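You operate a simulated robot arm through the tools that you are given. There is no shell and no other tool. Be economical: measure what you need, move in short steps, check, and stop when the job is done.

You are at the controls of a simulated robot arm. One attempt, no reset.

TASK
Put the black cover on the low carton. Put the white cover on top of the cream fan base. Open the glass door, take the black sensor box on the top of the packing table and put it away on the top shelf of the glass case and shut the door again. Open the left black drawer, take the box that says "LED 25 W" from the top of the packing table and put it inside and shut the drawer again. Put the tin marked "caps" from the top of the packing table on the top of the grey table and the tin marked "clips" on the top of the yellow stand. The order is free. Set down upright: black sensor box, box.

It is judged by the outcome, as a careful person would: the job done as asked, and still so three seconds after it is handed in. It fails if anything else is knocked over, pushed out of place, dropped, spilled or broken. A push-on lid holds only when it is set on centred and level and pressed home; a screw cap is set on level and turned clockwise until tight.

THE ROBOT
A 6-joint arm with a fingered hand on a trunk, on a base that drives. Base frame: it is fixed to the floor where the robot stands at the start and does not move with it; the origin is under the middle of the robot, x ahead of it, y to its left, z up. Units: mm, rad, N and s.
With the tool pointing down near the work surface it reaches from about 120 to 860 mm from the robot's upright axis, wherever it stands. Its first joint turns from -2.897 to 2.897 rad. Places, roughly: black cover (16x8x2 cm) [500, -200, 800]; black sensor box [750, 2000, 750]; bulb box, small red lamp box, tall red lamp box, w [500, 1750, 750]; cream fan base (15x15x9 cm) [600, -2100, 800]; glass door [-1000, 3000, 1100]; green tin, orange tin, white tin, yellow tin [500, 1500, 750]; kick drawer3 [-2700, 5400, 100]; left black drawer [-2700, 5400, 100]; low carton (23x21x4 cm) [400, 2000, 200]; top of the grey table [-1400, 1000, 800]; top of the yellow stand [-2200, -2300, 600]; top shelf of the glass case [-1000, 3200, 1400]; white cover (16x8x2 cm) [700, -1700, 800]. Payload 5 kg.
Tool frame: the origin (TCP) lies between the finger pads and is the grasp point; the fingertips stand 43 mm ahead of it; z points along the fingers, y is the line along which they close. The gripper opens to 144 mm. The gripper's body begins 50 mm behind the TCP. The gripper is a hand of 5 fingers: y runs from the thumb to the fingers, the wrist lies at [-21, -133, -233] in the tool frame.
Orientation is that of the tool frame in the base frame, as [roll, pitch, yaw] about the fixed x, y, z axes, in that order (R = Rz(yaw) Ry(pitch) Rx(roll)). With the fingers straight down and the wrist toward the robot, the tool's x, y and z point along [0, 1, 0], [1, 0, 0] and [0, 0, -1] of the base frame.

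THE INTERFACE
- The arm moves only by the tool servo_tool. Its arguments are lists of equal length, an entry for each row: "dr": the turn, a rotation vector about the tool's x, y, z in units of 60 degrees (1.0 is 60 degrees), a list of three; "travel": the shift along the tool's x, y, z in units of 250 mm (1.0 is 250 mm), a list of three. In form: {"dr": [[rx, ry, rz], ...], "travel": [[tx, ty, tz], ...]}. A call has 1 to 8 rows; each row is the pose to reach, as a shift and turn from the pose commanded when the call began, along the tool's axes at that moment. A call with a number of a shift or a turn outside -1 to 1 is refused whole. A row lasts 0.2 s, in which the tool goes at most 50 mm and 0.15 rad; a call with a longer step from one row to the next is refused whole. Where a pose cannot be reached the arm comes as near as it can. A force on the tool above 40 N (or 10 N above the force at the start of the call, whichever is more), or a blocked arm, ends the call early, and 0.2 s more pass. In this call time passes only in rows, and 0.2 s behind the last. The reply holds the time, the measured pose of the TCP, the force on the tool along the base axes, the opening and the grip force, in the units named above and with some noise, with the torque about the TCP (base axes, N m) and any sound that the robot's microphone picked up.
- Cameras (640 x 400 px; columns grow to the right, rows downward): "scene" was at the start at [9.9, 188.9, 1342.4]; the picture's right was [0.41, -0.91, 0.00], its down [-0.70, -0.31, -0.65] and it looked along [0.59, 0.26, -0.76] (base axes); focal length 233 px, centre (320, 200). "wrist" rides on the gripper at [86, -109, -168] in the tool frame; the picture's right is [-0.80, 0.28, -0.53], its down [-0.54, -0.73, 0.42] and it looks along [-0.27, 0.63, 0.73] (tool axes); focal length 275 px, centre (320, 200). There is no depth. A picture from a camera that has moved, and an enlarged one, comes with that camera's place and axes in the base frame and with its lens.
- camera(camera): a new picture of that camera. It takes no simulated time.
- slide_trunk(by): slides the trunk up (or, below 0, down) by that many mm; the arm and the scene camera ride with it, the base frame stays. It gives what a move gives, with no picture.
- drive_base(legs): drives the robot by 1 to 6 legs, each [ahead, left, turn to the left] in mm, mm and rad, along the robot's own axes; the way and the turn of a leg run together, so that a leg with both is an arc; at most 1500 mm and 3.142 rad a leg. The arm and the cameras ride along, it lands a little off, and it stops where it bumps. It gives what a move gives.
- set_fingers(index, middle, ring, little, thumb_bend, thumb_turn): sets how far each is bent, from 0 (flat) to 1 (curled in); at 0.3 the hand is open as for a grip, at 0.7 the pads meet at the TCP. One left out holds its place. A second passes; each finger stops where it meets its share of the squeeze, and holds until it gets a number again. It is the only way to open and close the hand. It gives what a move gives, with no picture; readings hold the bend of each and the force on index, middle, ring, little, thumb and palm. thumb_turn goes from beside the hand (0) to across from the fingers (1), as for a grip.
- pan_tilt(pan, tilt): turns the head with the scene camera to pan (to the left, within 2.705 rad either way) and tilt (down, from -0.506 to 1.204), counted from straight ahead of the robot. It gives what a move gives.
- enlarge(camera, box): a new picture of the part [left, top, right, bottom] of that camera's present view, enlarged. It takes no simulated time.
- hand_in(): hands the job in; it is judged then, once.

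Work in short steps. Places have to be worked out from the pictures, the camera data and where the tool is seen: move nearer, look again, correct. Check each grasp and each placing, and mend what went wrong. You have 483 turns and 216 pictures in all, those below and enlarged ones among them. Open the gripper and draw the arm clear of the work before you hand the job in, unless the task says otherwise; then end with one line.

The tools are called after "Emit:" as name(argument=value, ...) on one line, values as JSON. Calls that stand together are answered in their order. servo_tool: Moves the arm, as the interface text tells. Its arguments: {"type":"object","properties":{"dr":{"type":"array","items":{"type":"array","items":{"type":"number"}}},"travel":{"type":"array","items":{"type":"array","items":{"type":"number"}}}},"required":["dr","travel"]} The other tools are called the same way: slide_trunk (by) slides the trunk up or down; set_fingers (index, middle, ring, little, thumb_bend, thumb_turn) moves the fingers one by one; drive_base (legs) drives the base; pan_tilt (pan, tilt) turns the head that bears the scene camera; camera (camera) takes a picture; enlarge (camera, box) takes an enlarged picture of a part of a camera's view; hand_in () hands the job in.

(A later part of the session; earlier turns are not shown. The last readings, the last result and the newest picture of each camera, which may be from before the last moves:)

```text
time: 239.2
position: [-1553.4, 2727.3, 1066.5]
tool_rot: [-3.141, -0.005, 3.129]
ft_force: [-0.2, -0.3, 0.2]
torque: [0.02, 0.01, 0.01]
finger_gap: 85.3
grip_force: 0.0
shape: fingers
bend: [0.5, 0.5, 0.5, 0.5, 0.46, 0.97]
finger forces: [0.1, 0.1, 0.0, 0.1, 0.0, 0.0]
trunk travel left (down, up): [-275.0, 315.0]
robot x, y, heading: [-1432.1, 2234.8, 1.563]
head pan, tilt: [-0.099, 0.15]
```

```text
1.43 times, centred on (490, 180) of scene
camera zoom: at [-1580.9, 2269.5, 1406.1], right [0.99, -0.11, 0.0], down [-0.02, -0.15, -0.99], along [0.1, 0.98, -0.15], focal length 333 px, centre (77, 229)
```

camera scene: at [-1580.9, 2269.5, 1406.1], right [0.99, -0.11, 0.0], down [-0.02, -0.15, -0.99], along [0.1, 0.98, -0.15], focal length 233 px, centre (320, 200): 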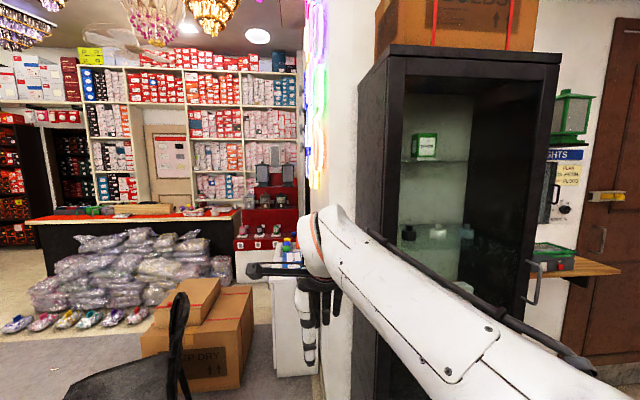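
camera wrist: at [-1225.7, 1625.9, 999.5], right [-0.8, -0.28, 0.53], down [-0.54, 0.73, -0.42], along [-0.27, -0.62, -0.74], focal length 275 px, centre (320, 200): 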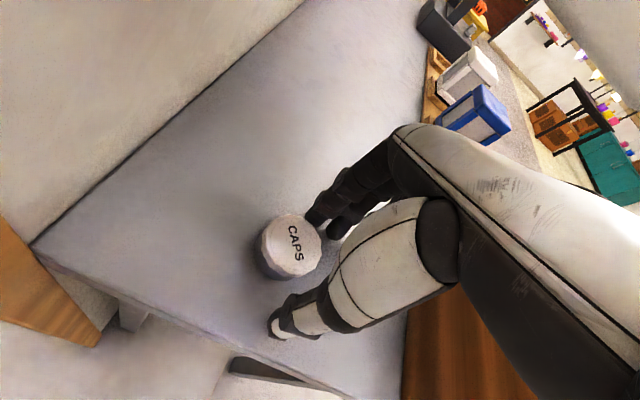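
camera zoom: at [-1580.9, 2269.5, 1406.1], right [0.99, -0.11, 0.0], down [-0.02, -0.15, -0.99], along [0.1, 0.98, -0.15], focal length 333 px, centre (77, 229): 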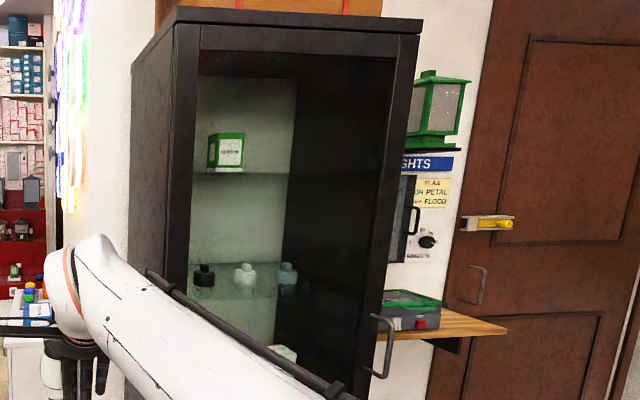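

Driving right to stand in front of the handle and looking closer.

Emit:
drive_base(legs=[[0, -640, 0.005]])

Emit:
pan_tilt(pan=0.0, tilt=0.45)

Emit:
camera(camera="scene")

Emit:
camera(camera="wrist")

```text
time: 242.7
position: [-916.5, 2724.8, 1066.7]
tool_rot: [-3.141, -0.006, 3.137]
ft_force: [0.1, -0.5, 0.2]
torque: [0.0, 0.0, 0.04]
finger_gap: 85.3
grip_force: 0.0
shape: fingers
bend: [0.5, 0.5, 0.5, 0.5, 0.46, 0.97]
finger forces: [0.0, 0.0, 0.0, 0.1, 0.0, 0.0]
trunk travel left (down, up): [-275.0, 315.0]
robot x, y, heading: [-793.7, 2232.6, 1.57]
head pan, tilt: [-0.099, 0.15]
```

```text
time: 243.5
position: [-916.3, 2724.2, 1067.5]
tool_rot: [-3.14, -0.004, 3.137]
ft_force: [-0.3, -0.5, 0.5]
torque: [0.03, 0.02, 0.01]
finger_gap: 85.4
grip_force: 0.1
shape: fingers
bend: [0.5, 0.5, 0.5, 0.5, 0.46, 0.97]
finger forces: [0.0, 0.1, 0.0, 0.0, 0.0, 0.0]
trunk travel left (down, up): [-275.0, 315.0]
robot x, y, heading: [-792.5, 2236.5, 1.575]
head pan, tilt: [0.0, 0.45]
```

```text
98 pictures are left
camera scene: at [-950.8, 2265.7, 1378.3], right [1.0, 0.0, 0.0], down [0.0, -0.43, -0.9], along [0.0, 0.9, -0.43], focal length 233 px, centre (320, 200)
```

scene: 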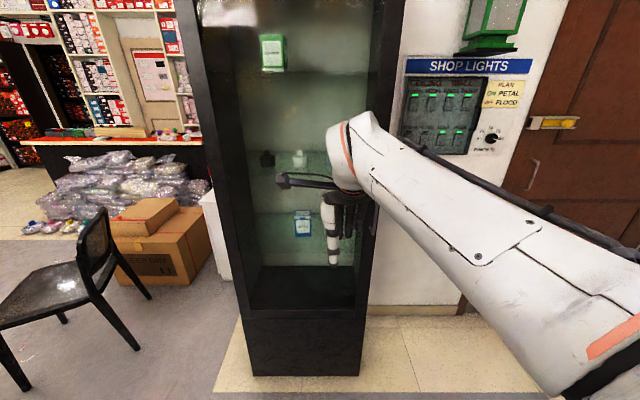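

```text
97 pictures are left
camera wrist: at [-1003.7, 2615.1, 1234.1], right [0.8, 0.28, 0.53], down [0.54, -0.73, -0.43], along [0.27, 0.63, -0.73], focal length 275 px, centre (320, 200)
```

wrist: 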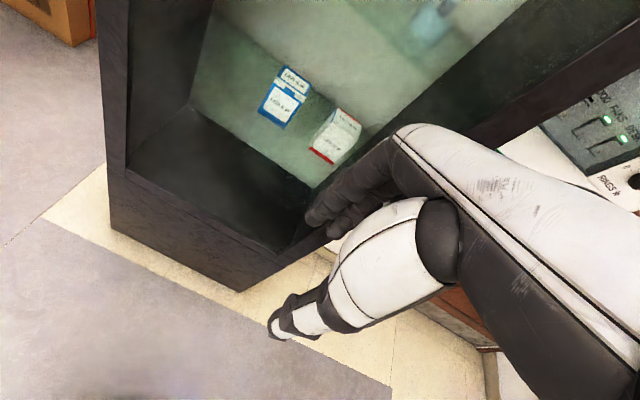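

I need the hand pointing forward with a horizontal pinch for the vertical handle. Rotating the hand -90° about tool x in two calls.

Emit:
servo_tool(dr=[[-0.14, 0, 0], [-0.28, 0, 0], [-0.42, 0, 0], [-0.56, 0, 0], [-0.7, 0, 0], [-0.84, 0, 0], [-0.98, 0, 0]], travel=[[0, -0.03, 0], [0, -0.06, 0], [0, -0.1, 0], [0, -0.14, 0], [0, -0.18, 0], [0, -0.2, 0], [0, -0.2, 0]])

Emit:
servo_tool(dr=[[-0.14, 0, 0], [-0.28, 0, 0], [-0.42, 0, 0], [-0.52, 0, 0]], travel=[[0, 0, 0], [0, 0, 0], [0, 0, 0], [0, 0, 0]])

Emit:
camera(camera="scene")

Emit:
camera(camera="wrist")

```text
time: 244.4
position: [-924.5, 2727.7, 971.6]
tool_rot: [2.905, 0.099, 3.134]
ft_force: [0.3, -0.1, -0.4]
torque: [0.01, 0.02, -0.01]
finger_gap: 85.6
grip_force: 0.2
shape: fingers
bend: [0.5, 0.5, 0.5, 0.5, 0.46, 0.97]
finger forces: [0.1, 0.0, 0.1, 0.0, 0.0, 0.0]
trunk travel left (down, up): [-275.0, 315.0]
robot x, y, heading: [-794.8, 2234.4, 1.569]
head pan, tilt: [0.0, 0.45]
stopped in row 4: the arm was blocked; the commanded pose is now the measured one
```

```text
time: 245.3
position: [-927.4, 2740.5, 911.7]
tool_rot: [2.556, 0.175, 3.137]
ft_force: [0.2, 0.4, 1.7]
torque: [-0.15, -0.02, -0.02]
finger_gap: 85.3
grip_force: 0.0
shape: fingers
bend: [0.5, 0.5, 0.5, 0.5, 0.46, 0.98]
finger forces: [0.0, 0.1, 0.0, 0.0, 0.0, 0.0]
out of reach, approached as far as the arm can: row 4
trunk travel left (down, up): [-275.0, 315.0]
robot x, y, heading: [-793.2, 2233.0, 1.57]
head pan, tilt: [0.0, 0.45]
stopped in row 4: the arm was blocked; the commanded pose is now the measured one
```

```text
96 pictures are left
camera scene: at [-950.8, 2266.0, 1377.9], right [1.0, 0.0, 0.0], down [0.0, -0.44, -0.9], along [0.0, 0.9, -0.44], focal length 233 px, centre (320, 200)
```

scene: 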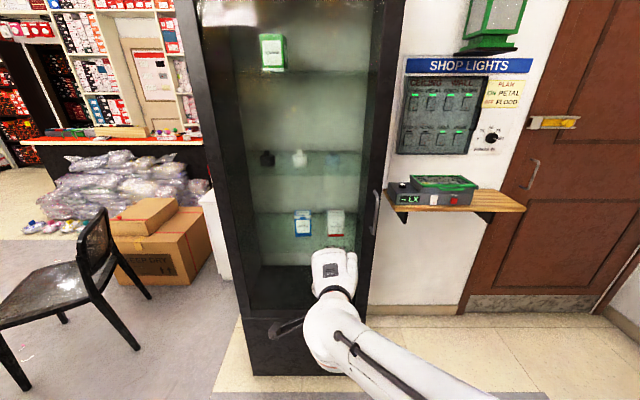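

```text
95 pictures are left
camera wrist: at [-1026.7, 2556.3, 974.8], right [0.68, -0.06, 0.73], down [0.66, -0.37, -0.65], along [0.31, 0.93, -0.21], focal length 275 px, centre (320, 200)
```

wrist: 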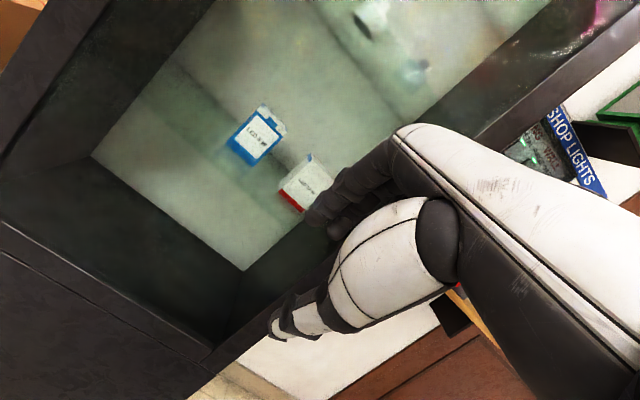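

Handle bar located at (-763,2938), z 918–1088. I'll turn the hand toward "forward, thumb opposite fingers horizontally" (wrist on the right), in two half-turns.

Emit:
servo_tool(dr=[[-0.065, -0.054, -0.101], [-0.13, -0.109, -0.203], [-0.195, -0.163, -0.304], [-0.259, -0.218, -0.405], [-0.324, -0.272, -0.507], [-0.389, -0.327, -0.608]], travel=[[-0.05, 0.058, -0.028], [-0.1, 0.117, -0.055], [-0.15, 0.175, -0.083], [-0.2, 0.233, -0.11], [-0.25, 0.29, -0.138], [-0.302, 0.35, -0.166]])

Emit:
camera(camera="scene")

```text
time: 246.4
position: [-960.2, 2754.5, 932.7]
tool_rot: [2.488, 0.677, -2.681]
ft_force: [0.0, -0.7, -0.8]
torque: [0.02, 0.03, 0.01]
finger_gap: 85.7
grip_force: 0.1
shape: fingers
bend: [0.5, 0.5, 0.5, 0.5, 0.46, 0.97]
finger forces: [0.0, 0.0, 0.0, 0.0, 0.0, 0.0]
out of reach, approached as far as the arm can: row 2, 3, 4, 5
trunk travel left (down, up): [-275.0, 315.0]
robot x, y, heading: [-796.3, 2232.2, 1.572]
head pan, tilt: [0.0, 0.45]
stopped in row 5: the arm was blocked; the commanded pose is now the measured one
```

```text
94 pictures are left
camera scene: at [-950.8, 2265.8, 1387.5], right [1.0, 0.0, 0.0], down [0.0, -0.44, -0.9], along [0.0, 0.9, -0.44], focal length 233 px, centre (320, 200)
```

scene: 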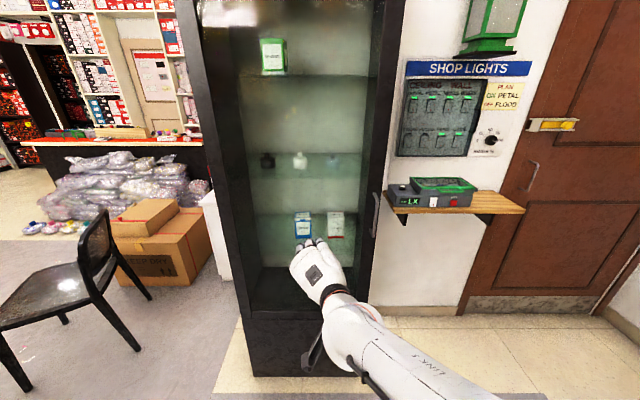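

Joint limits from being too close. Backing the base 250 mm and extending the arm while completing the turn.

Emit:
drive_base(legs=[[-250, 0, 0]])

Emit:
servo_tool(dr=[[0, 0, 0], [-0.04, -0.06, -0.07], [-0.11, -0.14, -0.17], [-0.18, -0.22, -0.27], [-0.25, -0.32, -0.39], [-0.32, -0.42, -0.51], [-0.38, -0.5, -0.61], [-0.407, -0.547, -0.665]], travel=[[-0.14, 0.036, 0.1], [-0.28, 0.072, 0.2], [-0.42, 0.108, 0.3], [-0.56, 0.144, 0.4], [-0.7, 0.18, 0.5], [-0.84, 0.216, 0.6], [-0.97, 0.24, 0.7], [-0.99, 0.252, 0.711]])

Emit:
camera(camera="scene")

```text
time: 248.2
position: [-962.0, 2506.2, 929.8]
tool_rot: [2.489, 0.677, -2.677]
ft_force: [0.0, -0.6, -0.4]
torque: [0.01, 0.0, 0.0]
finger_gap: 85.7
grip_force: 0.0
shape: fingers
bend: [0.5, 0.5, 0.5, 0.5, 0.46, 0.97]
finger forces: [0.0, 0.0, 0.1, 0.0, 0.0, 0.0]
trunk travel left (down, up): [-275.0, 315.0]
robot x, y, heading: [-792.6, 1980.7, 1.57]
head pan, tilt: [0.0, 0.45]
```

```text
refused: row 3 steps farther than a row can; nothing moved
```

```text
93 pictures are left
camera scene: at [-950.9, 2015.2, 1382.3], right [1.0, 0.0, 0.0], down [0.0, -0.44, -0.9], along [0.0, 0.9, -0.44], focal length 233 px, centre (320, 200)
```

scene: 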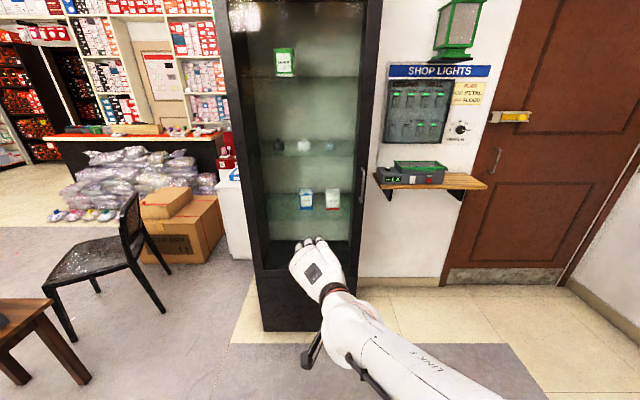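

Emit:
servo_tool(dr=[[-0.051, -0.068, -0.083], [-0.102, -0.137, -0.166], [-0.153, -0.205, -0.249], [-0.204, -0.274, -0.333], [-0.254, -0.342, -0.416], [-0.305, -0.41, -0.499], [-0.356, -0.479, -0.582], [-0.407, -0.547, -0.665]], travel=[[-0.124, 0.032, 0.089], [-0.248, 0.063, 0.178], [-0.371, 0.095, 0.267], [-0.495, 0.126, 0.356], [-0.619, 0.158, 0.444], [-0.743, 0.189, 0.533], [-0.866, 0.221, 0.622], [-0.99, 0.252, 0.711]])

Emit:
camera(camera="scene")

Emit:
camera(camera="wrist")

```text
time: 250.1
position: [-1038.7, 2630.6, 1081.5]
tool_rot: [-2.734, 1.47, -1.411]
ft_force: [0.1, 0.9, -1.9]
torque: [0.1, -0.07, -0.08]
finger_gap: 85.6
grip_force: 0.1
shape: fingers
bend: [0.5, 0.5, 0.5, 0.5, 0.46, 0.98]
finger forces: [0.1, 0.0, 0.1, 0.0, 0.1, 0.1]
out of reach, approached as far as the arm can: row 1, 2, 3, 4, 5, 6, 7, 8
trunk travel left (down, up): [-275.0, 315.0]
robot x, y, heading: [-793.8, 1980.7, 1.572]
head pan, tilt: [0.0, 0.45]
```

```text
92 pictures are left
camera scene: at [-951.3, 2015.6, 1378.2], right [1.0, 0.0, 0.0], down [0.0, -0.44, -0.9], along [0.0, 0.9, -0.44], focal length 233 px, centre (320, 200)
```

scene: 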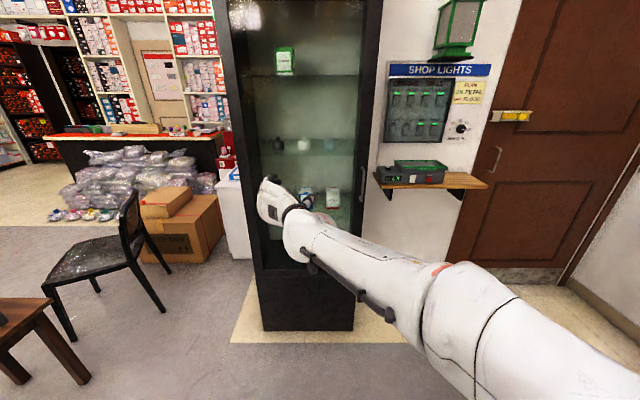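

```text
91 pictures are left
camera wrist: at [-974.9, 2432.5, 1014.9], right [-0.42, -0.37, 0.83], down [0.8, 0.29, 0.53], along [-0.43, 0.89, 0.17], focal length 275 px, centre (320, 200)
```

wrist: 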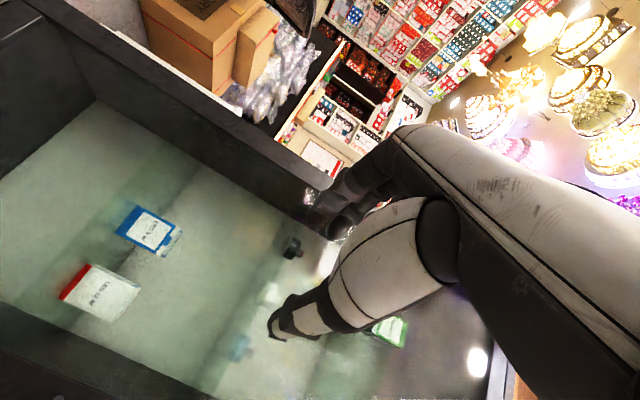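

The forward-pointing orientation is achieved (off ~15° in heading) but position lagged. Moving toward the pre-grasp point (-800,2760,1010).

Emit:
servo_tool(dr=[[0, 0, 0], [0, 0, 0], [0, 0, 0], [0, 0, 0], [0, 0, 0], [0, 0, 0]], travel=[[0.047, -0.131, 0.125], [0.095, -0.263, 0.25], [0.142, -0.394, 0.376], [0.189, -0.525, 0.5], [0.237, -0.657, 0.627], [0.284, -0.788, 0.752]])

Emit:
camera(camera="scene")

```text
time: 251.4
position: [-954.3, 2709.0, 1064.8]
tool_rot: [-2.54, 1.416, -1.367]
ft_force: [0.3, 0.1, 1.3]
torque: [-0.02, 0.04, -0.01]
finger_gap: 85.7
grip_force: 0.1
shape: fingers
bend: [0.5, 0.5, 0.5, 0.5, 0.46, 0.98]
finger forces: [0.1, 0.0, 0.0, 0.0, 0.1, 0.1]
out of reach, approached as far as the arm can: row 1, 2, 3, 4, 5, 6
trunk travel left (down, up): [-275.0, 315.0]
robot x, y, heading: [-796.2, 1980.7, 1.571]
head pan, tilt: [0.0, 0.45]
```

```text
90 pictures are left
camera scene: at [-951.0, 2014.5, 1378.2], right [1.0, 0.0, 0.0], down [0.0, -0.43, -0.9], along [0.0, 0.9, -0.43], focal length 233 px, centre (320, 200)
```

scene: 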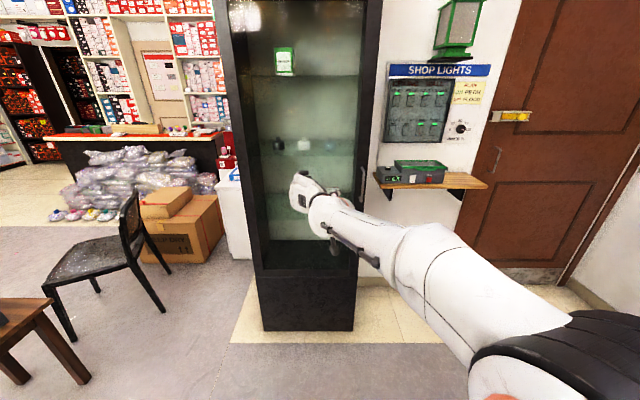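

It is converging slowly; continuing toward the pre-grasp.

Emit:
servo_tool(dr=[[0, 0, 0], [0, 0, 0], [0, 0, 0], [0, 0, 0]], travel=[[0, -0.12, 0.12], [0, -0.24, 0.24], [0, -0.36, 0.36], [0, -0.48, 0.48]])

Emit:
servo_tool(dr=[[0, 0, 0], [0, 0, 0], [0, 0, 0], [0, 0, 0]], travel=[[0, -0.12, 0], [0, -0.24, 0], [0, -0.36, 0], [0, -0.48, 0]])

```text
time: 252.4
position: [-879.7, 2739.5, 1048.0]
tool_rot: [-2.458, 1.29, -1.361]
ft_force: [0.5, 1.0, 0.0]
torque: [0.03, -0.02, 0.0]
finger_gap: 85.7
grip_force: 0.0
shape: fingers
bend: [0.5, 0.5, 0.5, 0.5, 0.46, 0.97]
finger forces: [0.0, 0.0, 0.0, 0.1, 0.1, 0.1]
out of reach, approached as far as the arm can: row 1, 2, 3, 4
trunk travel left (down, up): [-275.0, 315.0]
robot x, y, heading: [-794.1, 1980.3, 1.567]
head pan, tilt: [0.0, 0.45]
```

```text
time: 253.4
position: [-773.7, 2685.0, 1072.0]
tool_rot: [-2.458, 1.291, -1.36]
ft_force: [0.5, -1.2, -0.1]
torque: [0.01, -0.02, -0.02]
finger_gap: 85.8
grip_force: 0.1
shape: fingers
bend: [0.5, 0.5, 0.5, 0.5, 0.46, 0.98]
finger forces: [0.1, 0.1, 0.0, 0.1, 0.0, 0.0]
trunk travel left (down, up): [-275.0, 315.0]
robot x, y, heading: [-794.0, 1978.6, 1.575]
head pan, tilt: [0.0, 0.45]
```

Now reachable with the hand pointing ~28° right. I'll turn the robot itself left by 0.45 rad and reposition so the hand points at the handle.

Emit:
drive_base(legs=[[0, -345, 0], [0, 0, 0.45]])

Emit:
pan_tilt(pan=0.0, tilt=0.5)

Emit:
camera(camera="scene")

Emit:
camera(camera="wrist")

```text
time: 257.0
position: [-737.7, 2622.7, 1070.3]
tool_rot: [-2.458, 1.29, -0.906]
ft_force: [-1.1, -0.7, -0.9]
torque: [-0.02, 0.01, 0.01]
finger_gap: 85.9
grip_force: 0.1
shape: fingers
bend: [0.5, 0.5, 0.5, 0.5, 0.46, 0.98]
finger forces: [0.1, 0.0, 0.1, 0.1, 0.0, 0.1]
trunk travel left (down, up): [-275.0, 315.0]
robot x, y, heading: [-449.1, 1982.5, 2.025]
head pan, tilt: [0.0, 0.45]
```

```text
time: 257.6
position: [-738.3, 2623.1, 1071.9]
tool_rot: [-2.454, 1.291, -0.905]
ft_force: [0.6, 0.8, 0.2]
torque: [0.0, 0.01, -0.05]
finger_gap: 85.8
grip_force: 0.0
shape: fingers
bend: [0.5, 0.5, 0.5, 0.5, 0.46, 0.98]
finger forces: [0.0, 0.0, 0.0, 0.0, 0.0, 0.0]
trunk travel left (down, up): [-275.0, 315.0]
robot x, y, heading: [-448.8, 1984.1, 2.025]
head pan, tilt: [0.0, 0.499]
```

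```text
89 pictures are left
camera scene: at [-604.4, 1942.7, 1373.8], right [0.9, 0.44, 0.0], down [0.21, -0.43, -0.88], along [-0.38, 0.79, -0.48], focal length 233 px, centre (320, 200)
```

scene: 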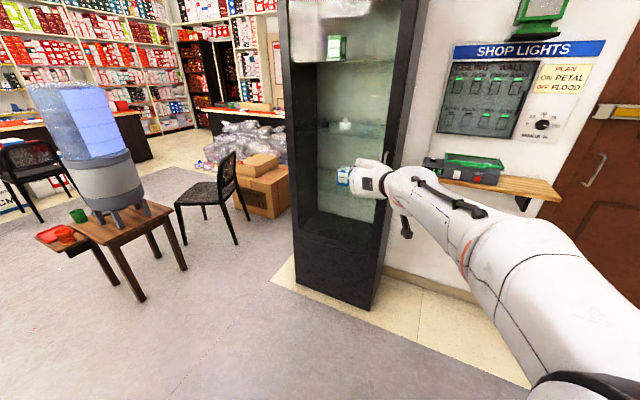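

```text
88 pictures are left
camera wrist: at [-624.8, 2439.5, 1043.4], right [-0.44, -0.35, 0.83], down [0.64, 0.53, 0.56], along [-0.63, 0.77, -0.01], focal length 275 px, centre (320, 200)
```

wrist: 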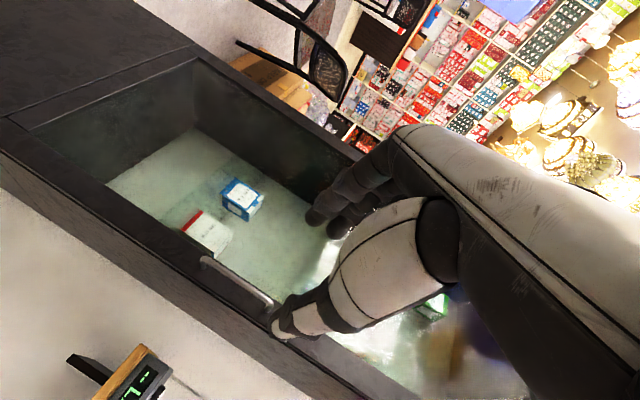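

The wrist camera sees the handle clearly; hand now points forward, thumb right, fingers left. Driving closer (to y≈2820 for the TCP) and lowering to the bar's middle.

Emit:
drive_base(legs=[[190, -50, 0]])

Emit:
servo_tool(dr=[[0, 0, 0], [0, 0, 0]], travel=[[0.13, 0.02, 0.03], [0.26, 0.04, 0.06]])

Emit:
camera(camera="wrist")

```text
time: 259.2
position: [-777.8, 2816.6, 1071.0]
tool_rot: [-2.457, 1.29, -0.905]
ft_force: [-0.2, 0.1, -0.5]
torque: [-0.01, 0.01, 0.0]
finger_gap: 85.8
grip_force: 0.0
shape: fingers
bend: [0.5, 0.5, 0.5, 0.5, 0.46, 0.98]
finger forces: [0.0, 0.1, 0.1, 0.0, 0.0, 0.1]
trunk travel left (down, up): [-275.0, 315.0]
robot x, y, heading: [-488.2, 2177.5, 2.03]
head pan, tilt: [0.0, 0.499]
```

```text
time: 259.8
position: [-776.8, 2816.0, 1003.7]
tool_rot: [-2.455, 1.29, -0.905]
ft_force: [0.5, 0.1, -0.4]
torque: [-0.02, 0.0, 0.03]
finger_gap: 85.5
grip_force: 0.1
shape: fingers
bend: [0.5, 0.5, 0.5, 0.5, 0.46, 0.98]
finger forces: [0.1, 0.0, 0.1, 0.0, 0.0, 0.0]
trunk travel left (down, up): [-275.0, 315.0]
robot x, y, heading: [-491.0, 2172.0, 2.02]
head pan, tilt: [0.0, 0.499]
```

```text
87 pictures are left
camera wrist: at [-661.9, 2632.1, 975.7], right [-0.44, -0.35, 0.83], down [0.64, 0.53, 0.56], along [-0.64, 0.77, -0.01], focal length 275 px, centre (320, 200)
```

wrist: 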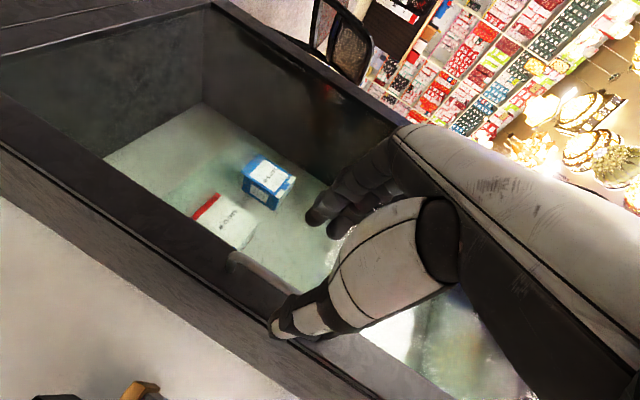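

The bar sits between thumb and fingers laterally. Advancing 85 mm toward the door.

Emit:
servo_tool(dr=[[0, 0, 0], [0, 0, 0], [0, 0, 0]], travel=[[-0.028, 0, 0.125], [-0.056, 0.01, 0.25], [-0.074, 0.015, 0.332]])

Emit:
camera(camera="wrist")

Emit:
enlarge(camera="scene", box=[300, 100, 440, 260])

```text
time: 260.6
position: [-780.1, 2900.9, 1001.5]
tool_rot: [-2.454, 1.29, -0.901]
ft_force: [-0.6, -0.2, 0.0]
torque: [0.01, 0.03, -0.02]
finger_gap: 85.9
grip_force: 0.1
shape: fingers
bend: [0.5, 0.5, 0.5, 0.5, 0.46, 0.98]
finger forces: [0.1, 0.0, 0.0, 0.0, 0.0, 0.1]
trunk travel left (down, up): [-275.0, 315.0]
robot x, y, heading: [-492.6, 2174.3, 2.025]
head pan, tilt: [0.0, 0.499]
```

```text
86 pictures are left
camera wrist: at [-665.4, 2717.6, 974.5], right [-0.44, -0.35, 0.83], down [0.64, 0.53, 0.56], along [-0.64, 0.77, -0.01], focal length 275 px, centre (320, 200)
```

wrist: 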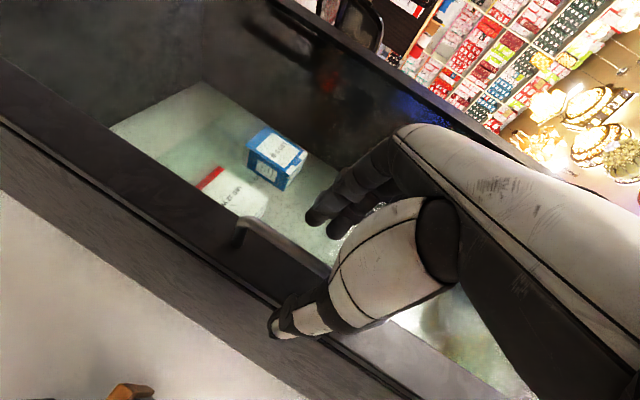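

```text
2.50 times, centred on (370, 180) of scene
camera zoom: at [-642.3, 2135.0, 1373.7], right [0.9, 0.44, 0.0], down [0.21, -0.43, -0.88], along [-0.39, 0.79, -0.48], focal length 583 px, centre (195, 250)
```

zoom: 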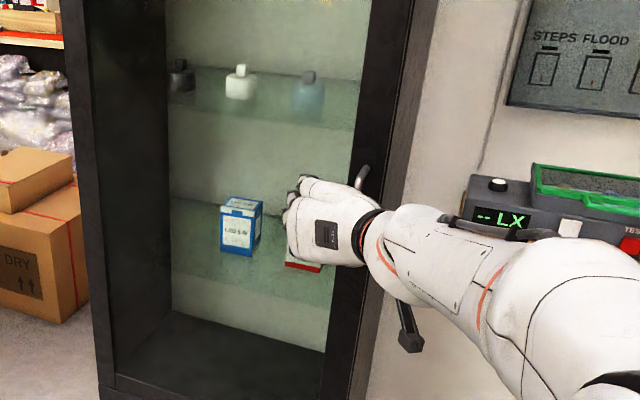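

Bar is at about tool z=40, centred. Advance 20 mm more and close the fingers around it.

Emit:
servo_tool(dr=[[0, 0, 0]], travel=[[-0.016, 0, 0.082]])

Emit:
set_fingers(index=0.85, middle=0.85, ring=0.85, little=0.85, thumb_bend=0.75)

Emit:
enlarge(camera="wrist", box=[180, 150, 420, 370])

```text
time: 261.0
position: [-779.9, 2921.7, 1002.5]
tool_rot: [-2.456, 1.29, -0.905]
ft_force: [0.5, -0.6, 0.1]
torque: [-0.03, -0.01, 0.0]
finger_gap: 85.6
grip_force: 0.1
shape: fingers
bend: [0.5, 0.5, 0.5, 0.5, 0.46, 0.98]
finger forces: [0.1, 0.0, 0.1, 0.0, 0.1, 0.1]
trunk travel left (down, up): [-275.0, 315.0]
robot x, y, heading: [-488.1, 2171.8, 2.024]
head pan, tilt: [0.0, 0.499]
```

```text
time: 262.0
position: [-779.4, 2922.0, 1001.7]
tool_rot: [-2.463, 1.289, -0.91]
ft_force: [0.8, 1.9, -0.4]
torque: [-0.93, -0.37, -0.36]
finger_gap: 0.8
grip_force: 34.6
shape: fingers
bend: [0.74, 0.8, 0.8, 0.79, 0.72, 0.97]
finger forces: [0.1, 9.9, 11.7, 12.9, 34.7, 0.0]
trunk travel left (down, up): [-275.0, 315.0]
robot x, y, heading: [-486.7, 2177.4, 2.024]
head pan, tilt: [0.0, 0.499]
```

```text
1.82 times, centred on (300, 260) of wrist
camera zoom: at [-665.6, 2738.3, 973.9], right [-0.44, -0.35, 0.83], down [0.64, 0.53, 0.56], along [-0.63, 0.77, -0.01], focal length 500 px, centre (356, 91)
```

zoom: 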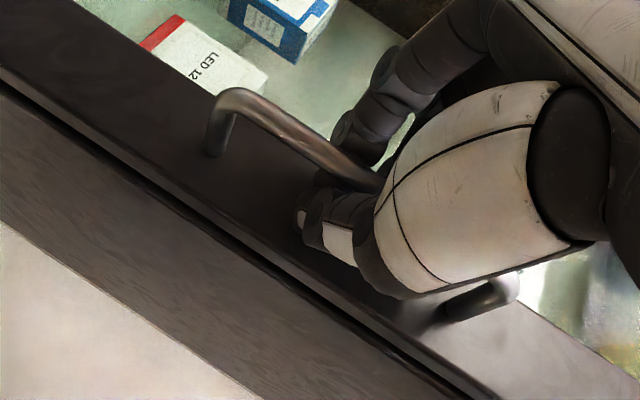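

Solid grip on the handle. Pulling the door by driving the robot on an arc about the hinge (clockwise), first 0.15 rad.

Emit:
drive_base(legs=[[-55, 162, -0.15]])

Emit:
camera(camera="scene")

```text
time: 263.5
position: [-792.6, 2846.0, 1002.3]
tool_rot: [-2.458, 1.29, -1.059]
ft_force: [7.4, -0.4, -1.9]
torque: [-0.94, -0.09, -0.45]
finger_gap: 0.9
grip_force: 35.4
shape: fingers
bend: [0.74, 0.8, 0.8, 0.79, 0.73, 0.97]
finger forces: [0.1, 10.9, 12.6, 11.6, 36.5, 0.0]
trunk travel left (down, up): [-275.0, 315.0]
robot x, y, heading: [-617.5, 2063.1, 1.874]
head pan, tilt: [0.0, 0.499]
```

```text
83 pictures are left
camera scene: at [-775.3, 2048.0, 1373.9], right [0.95, 0.3, 0.0], down [0.14, -0.46, -0.88], along [-0.26, 0.84, -0.48], focal length 233 px, centre (320, 200)
```

scene: 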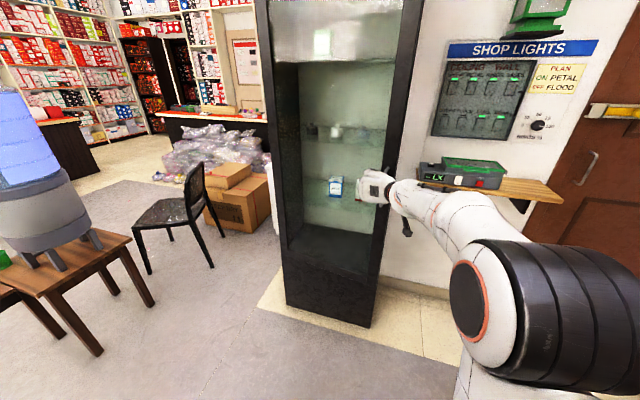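

The door follows with little force. Another 0.2 rad on the arc.

Emit:
drive_base(legs=[[-73, 217, -0.2]])

Emit:
camera(camera="scene")

```text
time: 265.2
position: [-828.3, 2749.2, 1001.8]
tool_rot: [-2.468, 1.292, -1.27]
ft_force: [24.1, -10.2, -0.9]
torque: [-1.0, 0.58, -0.62]
finger_gap: 1.6
grip_force: 40.4
shape: fingers
bend: [0.75, 0.8, 0.8, 0.79, 0.73, 0.97]
finger forces: [0.0, 13.9, 16.4, 9.8, 41.5, 0.0]
trunk travel left (down, up): [-275.0, 315.0]
robot x, y, heading: [-815.0, 1949.7, 1.674]
head pan, tilt: [0.0, 0.499]
```

```text
82 pictures are left
camera scene: at [-970.7, 1963.4, 1374.1], right [0.99, 0.1, 0.0], down [0.05, -0.48, -0.88], along [-0.09, 0.87, -0.48], focal length 233 px, centre (320, 200)
```

scene: 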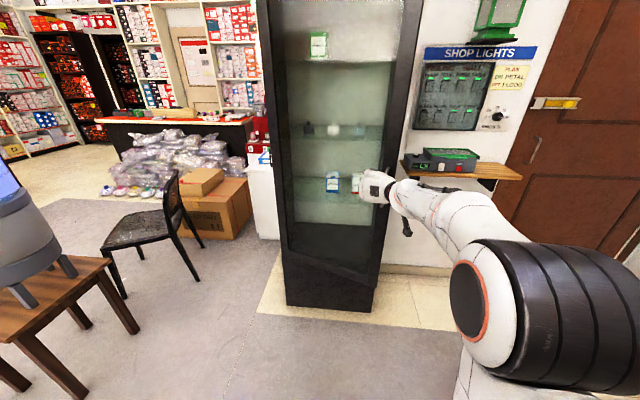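

The door is ~20° open (gap ≈ 180 mm). Releasing the handle and backing the hand off.

Emit:
set_fingers(index=0.4, middle=0.4, ring=0.4, little=0.4, thumb_bend=0.35)

Emit:
drive_base(legs=[[-90, 0, 0]])

Emit:
camera(camera="wrist")

Emit:
camera(camera="scene")

```text
time: 266.2
position: [-830.1, 2750.2, 1001.8]
tool_rot: [-2.459, 1.289, -1.261]
ft_force: [-0.5, -0.4, -0.7]
torque: [-0.01, 0.01, -0.01]
finger_gap: 123.3
grip_force: 0.1
shape: fingers
bend: [0.4, 0.4, 0.4, 0.4, 0.35, 0.97]
finger forces: [0.1, 0.0, 0.0, 0.0, 0.1, 0.0]
trunk travel left (down, up): [-275.0, 315.0]
robot x, y, heading: [-813.2, 1946.9, 1.676]
head pan, tilt: [0.0, 0.499]
```

```text
time: 267.3
position: [-820.1, 2661.1, 1001.5]
tool_rot: [-2.466, 1.291, -1.271]
ft_force: [-0.4, 0.8, -0.6]
torque: [0.01, -0.02, 0.02]
finger_gap: 122.9
grip_force: 0.0
shape: fingers
bend: [0.4, 0.4, 0.4, 0.4, 0.35, 0.97]
finger forces: [0.1, 0.1, 0.0, 0.0, 0.0, 0.0]
trunk travel left (down, up): [-275.0, 315.0]
robot x, y, heading: [-806.2, 1860.1, 1.679]
head pan, tilt: [0.0, 0.499]
```

```text
81 pictures are left
camera wrist: at [-777.0, 2448.3, 974.0], right [-0.53, -0.17, 0.83], down [0.78, 0.28, 0.56], along [-0.33, 0.94, -0.01], focal length 275 px, centre (320, 200)
```

wrist: 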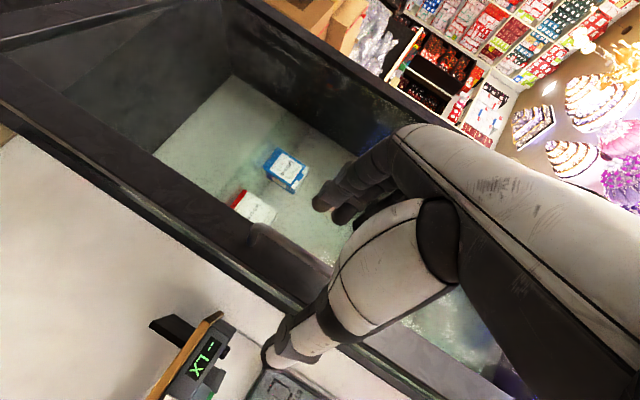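

```text
80 pictures are left
camera scene: at [-963.6, 1874.5, 1373.8], right [0.99, 0.1, 0.0], down [0.05, -0.48, -0.88], along [-0.09, 0.87, -0.48], focal length 233 px, centre (320, 200)
```

scene: 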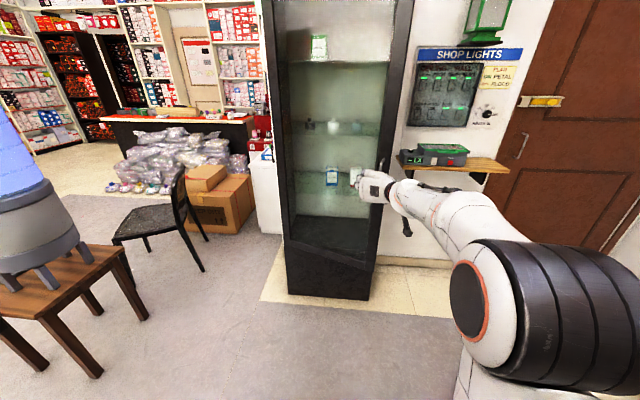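

Door stays ajar. Narrowing the hand, then moving right and forward past the door edge to get behind it.

Emit:
set_fingers(index=0.6, middle=0.6, ring=0.6, little=0.6, thumb_bend=0.65)

Emit:
drive_base(legs=[[0, -150, 0]])

Emit:
camera(camera="scene")

```text
time: 268.3
position: [-820.1, 2660.8, 1002.4]
tool_rot: [-2.459, 1.288, -1.262]
ft_force: [-0.1, -0.1, 0.3]
torque: [0.02, -0.01, 0.04]
finger_gap: 34.4
grip_force: 0.0
shape: fingers
bend: [0.6, 0.6, 0.6, 0.6, 0.65, 0.97]
finger forces: [0.1, 0.0, 0.0, 0.0, 0.0, 0.0]
trunk travel left (down, up): [-275.0, 315.0]
robot x, y, heading: [-805.9, 1855.1, 1.672]
head pan, tilt: [0.0, 0.499]
```

```text
time: 269.7
position: [-669.6, 2675.4, 1002.7]
tool_rot: [-2.453, 1.29, -1.256]
ft_force: [0.3, -0.4, 0.0]
torque: [0.01, -0.04, 0.02]
finger_gap: 34.2
grip_force: 0.2
shape: fingers
bend: [0.6, 0.6, 0.6, 0.6, 0.65, 0.97]
finger forces: [0.0, 0.0, 0.1, 0.0, 0.0, 0.0]
trunk travel left (down, up): [-275.0, 315.0]
robot x, y, heading: [-656.3, 1872.3, 1.677]
head pan, tilt: [0.0, 0.499]
```

```text
79 pictures are left
camera scene: at [-812.8, 1890.1, 1373.8], right [0.99, 0.1, 0.0], down [0.05, -0.48, -0.88], along [-0.09, 0.87, -0.48], focal length 233 px, centre (320, 200)
```

scene: 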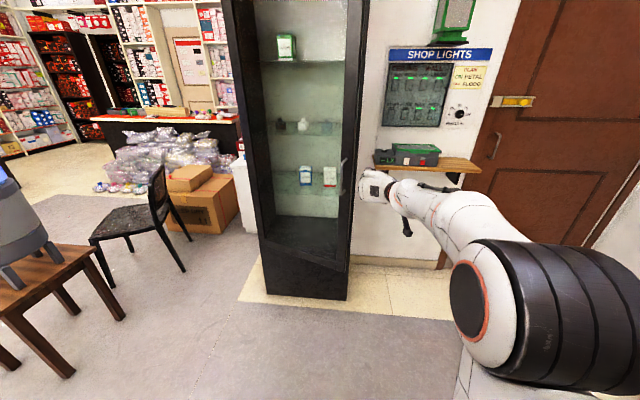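

Hand is right of the door edge. Driving forward 200 mm so the fingers pass behind the door.

Emit:
drive_base(legs=[[195, -10, 0]])

Emit:
camera(camera="wrist")

Emit:
enlarge(camera="scene", box=[240, 60, 440, 300])

```text
time: 271.3
position: [-678.7, 2869.9, 1002.5]
tool_rot: [-2.462, 1.289, -1.266]
ft_force: [-0.4, 0.1, 0.0]
torque: [0.03, -0.02, -0.02]
finger_gap: 34.5
grip_force: 0.0
shape: fingers
bend: [0.6, 0.6, 0.6, 0.6, 0.65, 0.97]
finger forces: [0.0, 0.0, 0.1, 0.0, 0.0, 0.1]
trunk travel left (down, up): [-275.0, 315.0]
robot x, y, heading: [-663.7, 2069.1, 1.676]
head pan, tilt: [0.0, 0.499]
```

```text
78 pictures are left
camera wrist: at [-635.5, 2657.7, 973.9], right [-0.53, -0.17, 0.83], down [0.78, 0.28, 0.56], along [-0.33, 0.95, -0.01], focal length 275 px, centre (320, 200)
```

wrist: 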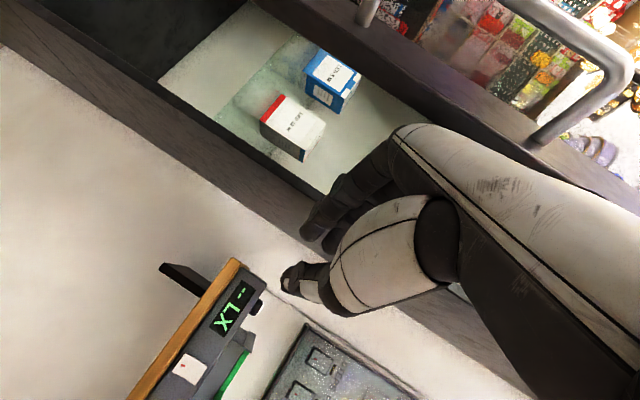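

```text
1.67 times, centred on (340, 180) of scene
camera zoom: at [-822.7, 2084.1, 1373.8], right [0.99, 0.1, 0.0], down [0.05, -0.48, -0.88], along [-0.09, 0.87, -0.48], focal length 388 px, centre (287, 233)
```

zoom: 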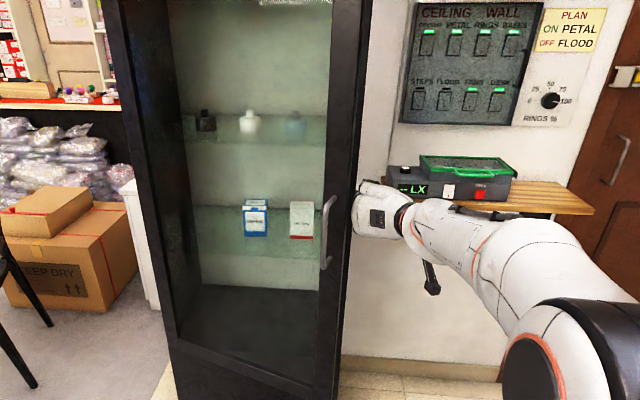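

I need the hand hooked leftwards behind the door edge, so I'll reposition the robot to the right and turned left (heading ≈2.33). First back off, then move right and turn.

Emit:
drive_base(legs=[[-170, -50, 0], [0, -450, 0], [0, 0, 0.65]])

Emit:
camera(camera="scene")

```text
time: 276.8
position: [-652.8, 2580.3, 1001.6]
tool_rot: [-2.464, 1.291, -0.615]
ft_force: [-1.2, -0.6, -0.6]
torque: [0.0, 0.01, 0.0]
finger_gap: 34.2
grip_force: 0.0
shape: fingers
bend: [0.6, 0.6, 0.6, 0.6, 0.65, 0.97]
finger forces: [0.1, 0.1, 0.0, 0.0, 0.1, 0.1]
trunk travel left (down, up): [-275.0, 315.0]
robot x, y, heading: [-156.2, 1951.3, 2.327]
head pan, tilt: [0.0, 0.499]
```

```text
76 pictures are left
camera scene: at [-289.1, 1867.5, 1373.8], right [0.73, 0.68, 0.0], down [0.33, -0.35, -0.88], along [-0.6, 0.64, -0.48], focal length 233 px, centre (320, 200)
```

scene: 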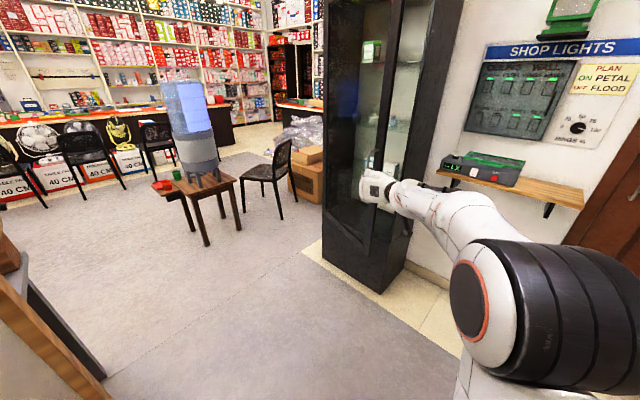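

Door is visibly ajar. Moving in so the hand is right of the door edge, then sliding left behind it.

Emit:
drive_base(legs=[[230, -183, 0]])

Emit:
camera(camera="wrist")

Emit:
camera(camera="scene")

```text
time: 278.8
position: [-674.0, 2875.0, 1001.8]
tool_rot: [-2.467, 1.288, -0.62]
ft_force: [-0.5, -0.7, 0.1]
torque: [-0.01, 0.03, -0.01]
finger_gap: 34.2
grip_force: 0.1
shape: fingers
bend: [0.6, 0.6, 0.6, 0.6, 0.65, 0.97]
finger forces: [0.1, 0.0, 0.0, 0.1, 0.0, 0.0]
trunk travel left (down, up): [-275.0, 315.0]
robot x, y, heading: [-176.8, 2245.5, 2.326]
head pan, tilt: [0.0, 0.499]
```

```text
75 pictures are left
camera wrist: at [-512.1, 2733.0, 973.9], right [-0.32, -0.46, 0.83], down [0.46, 0.7, 0.56], along [-0.83, 0.55, -0.01], focal length 275 px, centre (320, 200)
```

wrist: 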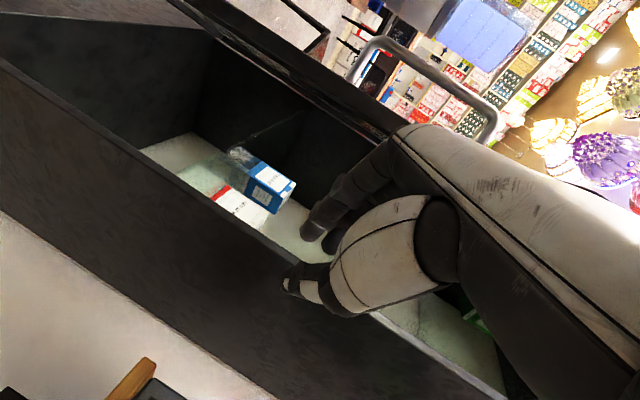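

```text
74 pictures are left
camera scene: at [-311.7, 2163.4, 1373.8], right [0.73, 0.68, 0.0], down [0.33, -0.35, -0.88], along [-0.6, 0.64, -0.48], focal length 233 px, centre (320, 200)
```

scene: 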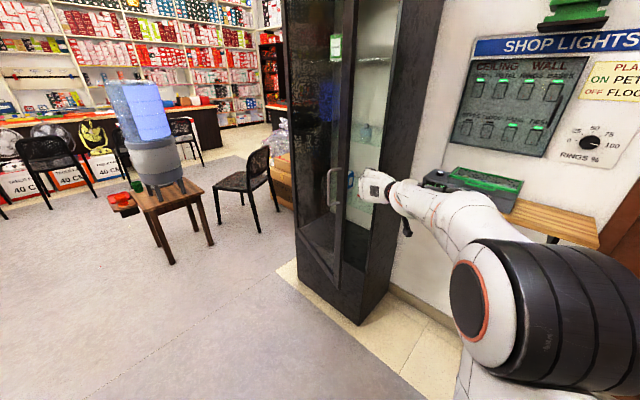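

The hand sits in the gap behind the door edge. Driving toward -x to push the door outward.

Emit:
drive_base(legs=[[62, 65, 0]])

Emit:
drive_base(legs=[[-30, 160, 0]])

Emit:
camera(camera="scene")

```text
time: 279.9
position: [-763.1, 2875.8, 1001.2]
tool_rot: [-2.459, 1.289, -0.612]
ft_force: [-0.2, -0.7, 0.0]
torque: [0.0, 0.05, 0.01]
finger_gap: 34.1
grip_force: 0.1
shape: fingers
bend: [0.6, 0.6, 0.6, 0.6, 0.65, 0.97]
finger forces: [0.1, 0.1, 0.0, 0.1, 0.0, 0.1]
trunk travel left (down, up): [-275.0, 315.0]
robot x, y, heading: [-265.2, 2247.5, 2.32]
head pan, tilt: [0.0, 0.499]
```

```text
time: 281.4
position: [-860.7, 2745.9, 1001.8]
tool_rot: [-2.462, 1.288, -0.618]
ft_force: [0.0, -0.3, -0.4]
torque: [0.01, 0.01, 0.01]
finger_gap: 34.2
grip_force: 0.0
shape: fingers
bend: [0.6, 0.6, 0.6, 0.6, 0.65, 0.97]
finger forces: [0.0, 0.0, 0.0, 0.1, 0.1, 0.0]
trunk travel left (down, up): [-275.0, 315.0]
robot x, y, heading: [-370.5, 2118.6, 2.324]
head pan, tilt: [0.0, 0.499]
```

```text
73 pictures are left
camera scene: at [-498.5, 2033.2, 1373.8], right [0.73, 0.68, 0.0], down [0.33, -0.35, -0.88], along [-0.6, 0.64, -0.48], focal length 233 px, centre (320, 200)
```

scene: 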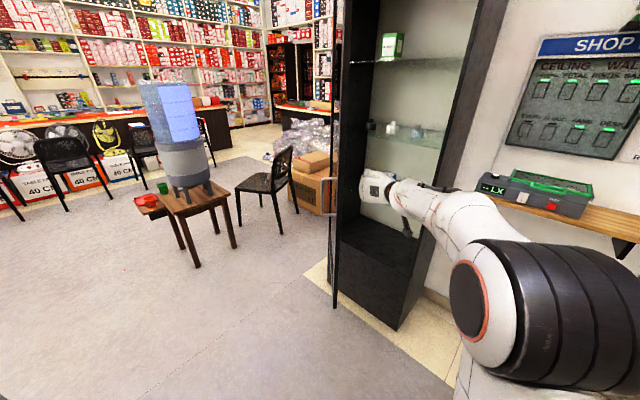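

Door is now ~50° open. Pushing further left.

Emit:
drive_base(legs=[[94, 187, 0]])

Emit:
drive_base(legs=[[85, 140, 0]])

Emit:
camera(camera="scene")

```text
time: 283.0
position: [-1057.8, 2686.4, 1003.1]
tool_rot: [-2.463, 1.289, -0.62]
ft_force: [-0.1, 0.5, -0.5]
torque: [0.01, -0.01, 0.0]
finger_gap: 33.9
grip_force: 0.0
shape: fingers
bend: [0.6, 0.6, 0.6, 0.6, 0.65, 0.97]
finger forces: [0.0, 0.0, 0.0, 0.0, 0.0, 0.1]
trunk travel left (down, up): [-275.0, 315.0]
robot x, y, heading: [-561.7, 2056.7, 2.323]
head pan, tilt: [0.0, 0.499]
```

```text
time: 284.4
position: [-1221.0, 2650.4, 1001.2]
tool_rot: [-2.472, 1.291, -0.626]
ft_force: [0.2, 0.0, 0.2]
torque: [0.03, -0.02, 0.0]
finger_gap: 34.2
grip_force: 0.0
shape: fingers
bend: [0.6, 0.6, 0.6, 0.6, 0.65, 0.97]
finger forces: [0.0, 0.0, 0.1, 0.0, 0.0, 0.0]
trunk travel left (down, up): [-275.0, 315.0]
robot x, y, heading: [-724.7, 2019.8, 2.322]
head pan, tilt: [0.0, 0.499]
```

```text
72 pictures are left
camera scene: at [-858.9, 1939.2, 1373.8], right [0.73, 0.68, 0.0], down [0.33, -0.35, -0.88], along [-0.6, 0.64, -0.48], focal length 233 px, centre (320, 200)
```

scene: 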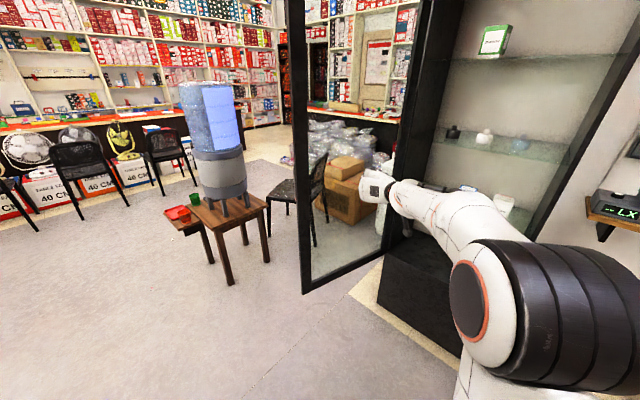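

The door is open ~90°. Backing the hand away from it to the right.

Emit:
drive_base(legs=[[-200, -30, 0], [0, -250, 0]])

Emit:
camera(camera="scene")

```text
time: 287.5
position: [-882.3, 2698.0, 1002.3]
tool_rot: [-2.457, 1.287, -0.609]
ft_force: [-0.4, 0.0, 0.0]
torque: [0.02, 0.01, 0.01]
finger_gap: 33.8
grip_force: 0.0
shape: fingers
bend: [0.6, 0.6, 0.6, 0.6, 0.65, 0.97]
finger forces: [0.1, 0.1, 0.0, 0.1, 0.0, 0.1]
trunk travel left (down, up): [-275.0, 315.0]
robot x, y, heading: [-386.5, 2068.7, 2.323]
head pan, tilt: [0.0, 0.499]
```

```text
71 pictures are left
camera scene: at [-519.6, 1985.8, 1373.8], right [0.73, 0.68, 0.0], down [0.33, -0.35, -0.88], along [-0.6, 0.64, -0.48], focal length 233 px, centre (320, 200)
```

scene: 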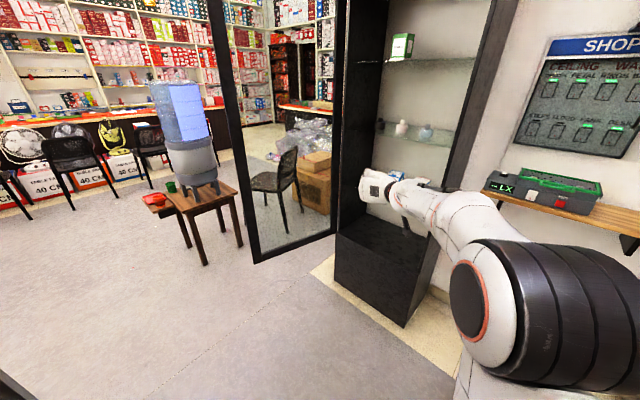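

Door stays open (~105°). Rotating the hand back to the tool-down pose in two calls.

Emit:
servo_tool(dr=[[0.05, 0.103, 0.084], [0.099, 0.206, 0.167], [0.149, 0.309, 0.25], [0.199, 0.412, 0.334], [0.248, 0.515, 0.418], [0.298, 0.618, 0.501]], travel=[[0, 0, -0.05], [0, 0, -0.1], [0, 0, -0.15], [0, 0, -0.2], [0, 0, -0.25], [0, 0, -0.3]])

Emit:
servo_tool(dr=[[0.05, 0.103, 0.084], [0.099, 0.206, 0.167], [0.149, 0.309, 0.25], [0.199, 0.412, 0.334], [0.248, 0.515, 0.418], [0.298, 0.618, 0.501]], travel=[[0, 0, -0.02], [0, 0, -0.04], [0, 0, -0.06], [0, 0, -0.08], [0, 0, -0.1], [0, 0, -0.12]])

```text
time: 288.9
position: [-839.4, 2642.8, 1018.1]
tool_rot: [2.976, 0.675, -1.875]
ft_force: [0.0, -0.2, 0.1]
torque: [0.0, -0.04, 0.04]
finger_gap: 33.8
grip_force: 0.0
shape: fingers
bend: [0.6, 0.6, 0.6, 0.6, 0.65, 0.97]
finger forces: [0.0, 0.0, 0.0, 0.0, 0.0, 0.0]
out of reach, approached as far as the arm can: row 4, 5, 6
trunk travel left (down, up): [-275.0, 315.0]
robot x, y, heading: [-382.1, 2070.3, 2.32]
head pan, tilt: [0.0, 0.499]
```

```text
time: 290.3
position: [-787.8, 2641.7, 997.2]
tool_rot: [3.101, -0.018, -2.342]
ft_force: [-1.3, -1.5, -0.1]
torque: [0.1, -0.09, 0.0]
finger_gap: 34.1
grip_force: 0.0
shape: fingers
bend: [0.6, 0.6, 0.6, 0.6, 0.65, 0.98]
finger forces: [0.0, 0.0, 0.0, 0.0, 0.1, 0.1]
out of reach, approached as far as the arm can: row 1, 2, 3, 4, 5, 6
trunk travel left (down, up): [-275.0, 315.0]
robot x, y, heading: [-384.1, 2069.1, 2.324]
head pan, tilt: [0.0, 0.499]
```

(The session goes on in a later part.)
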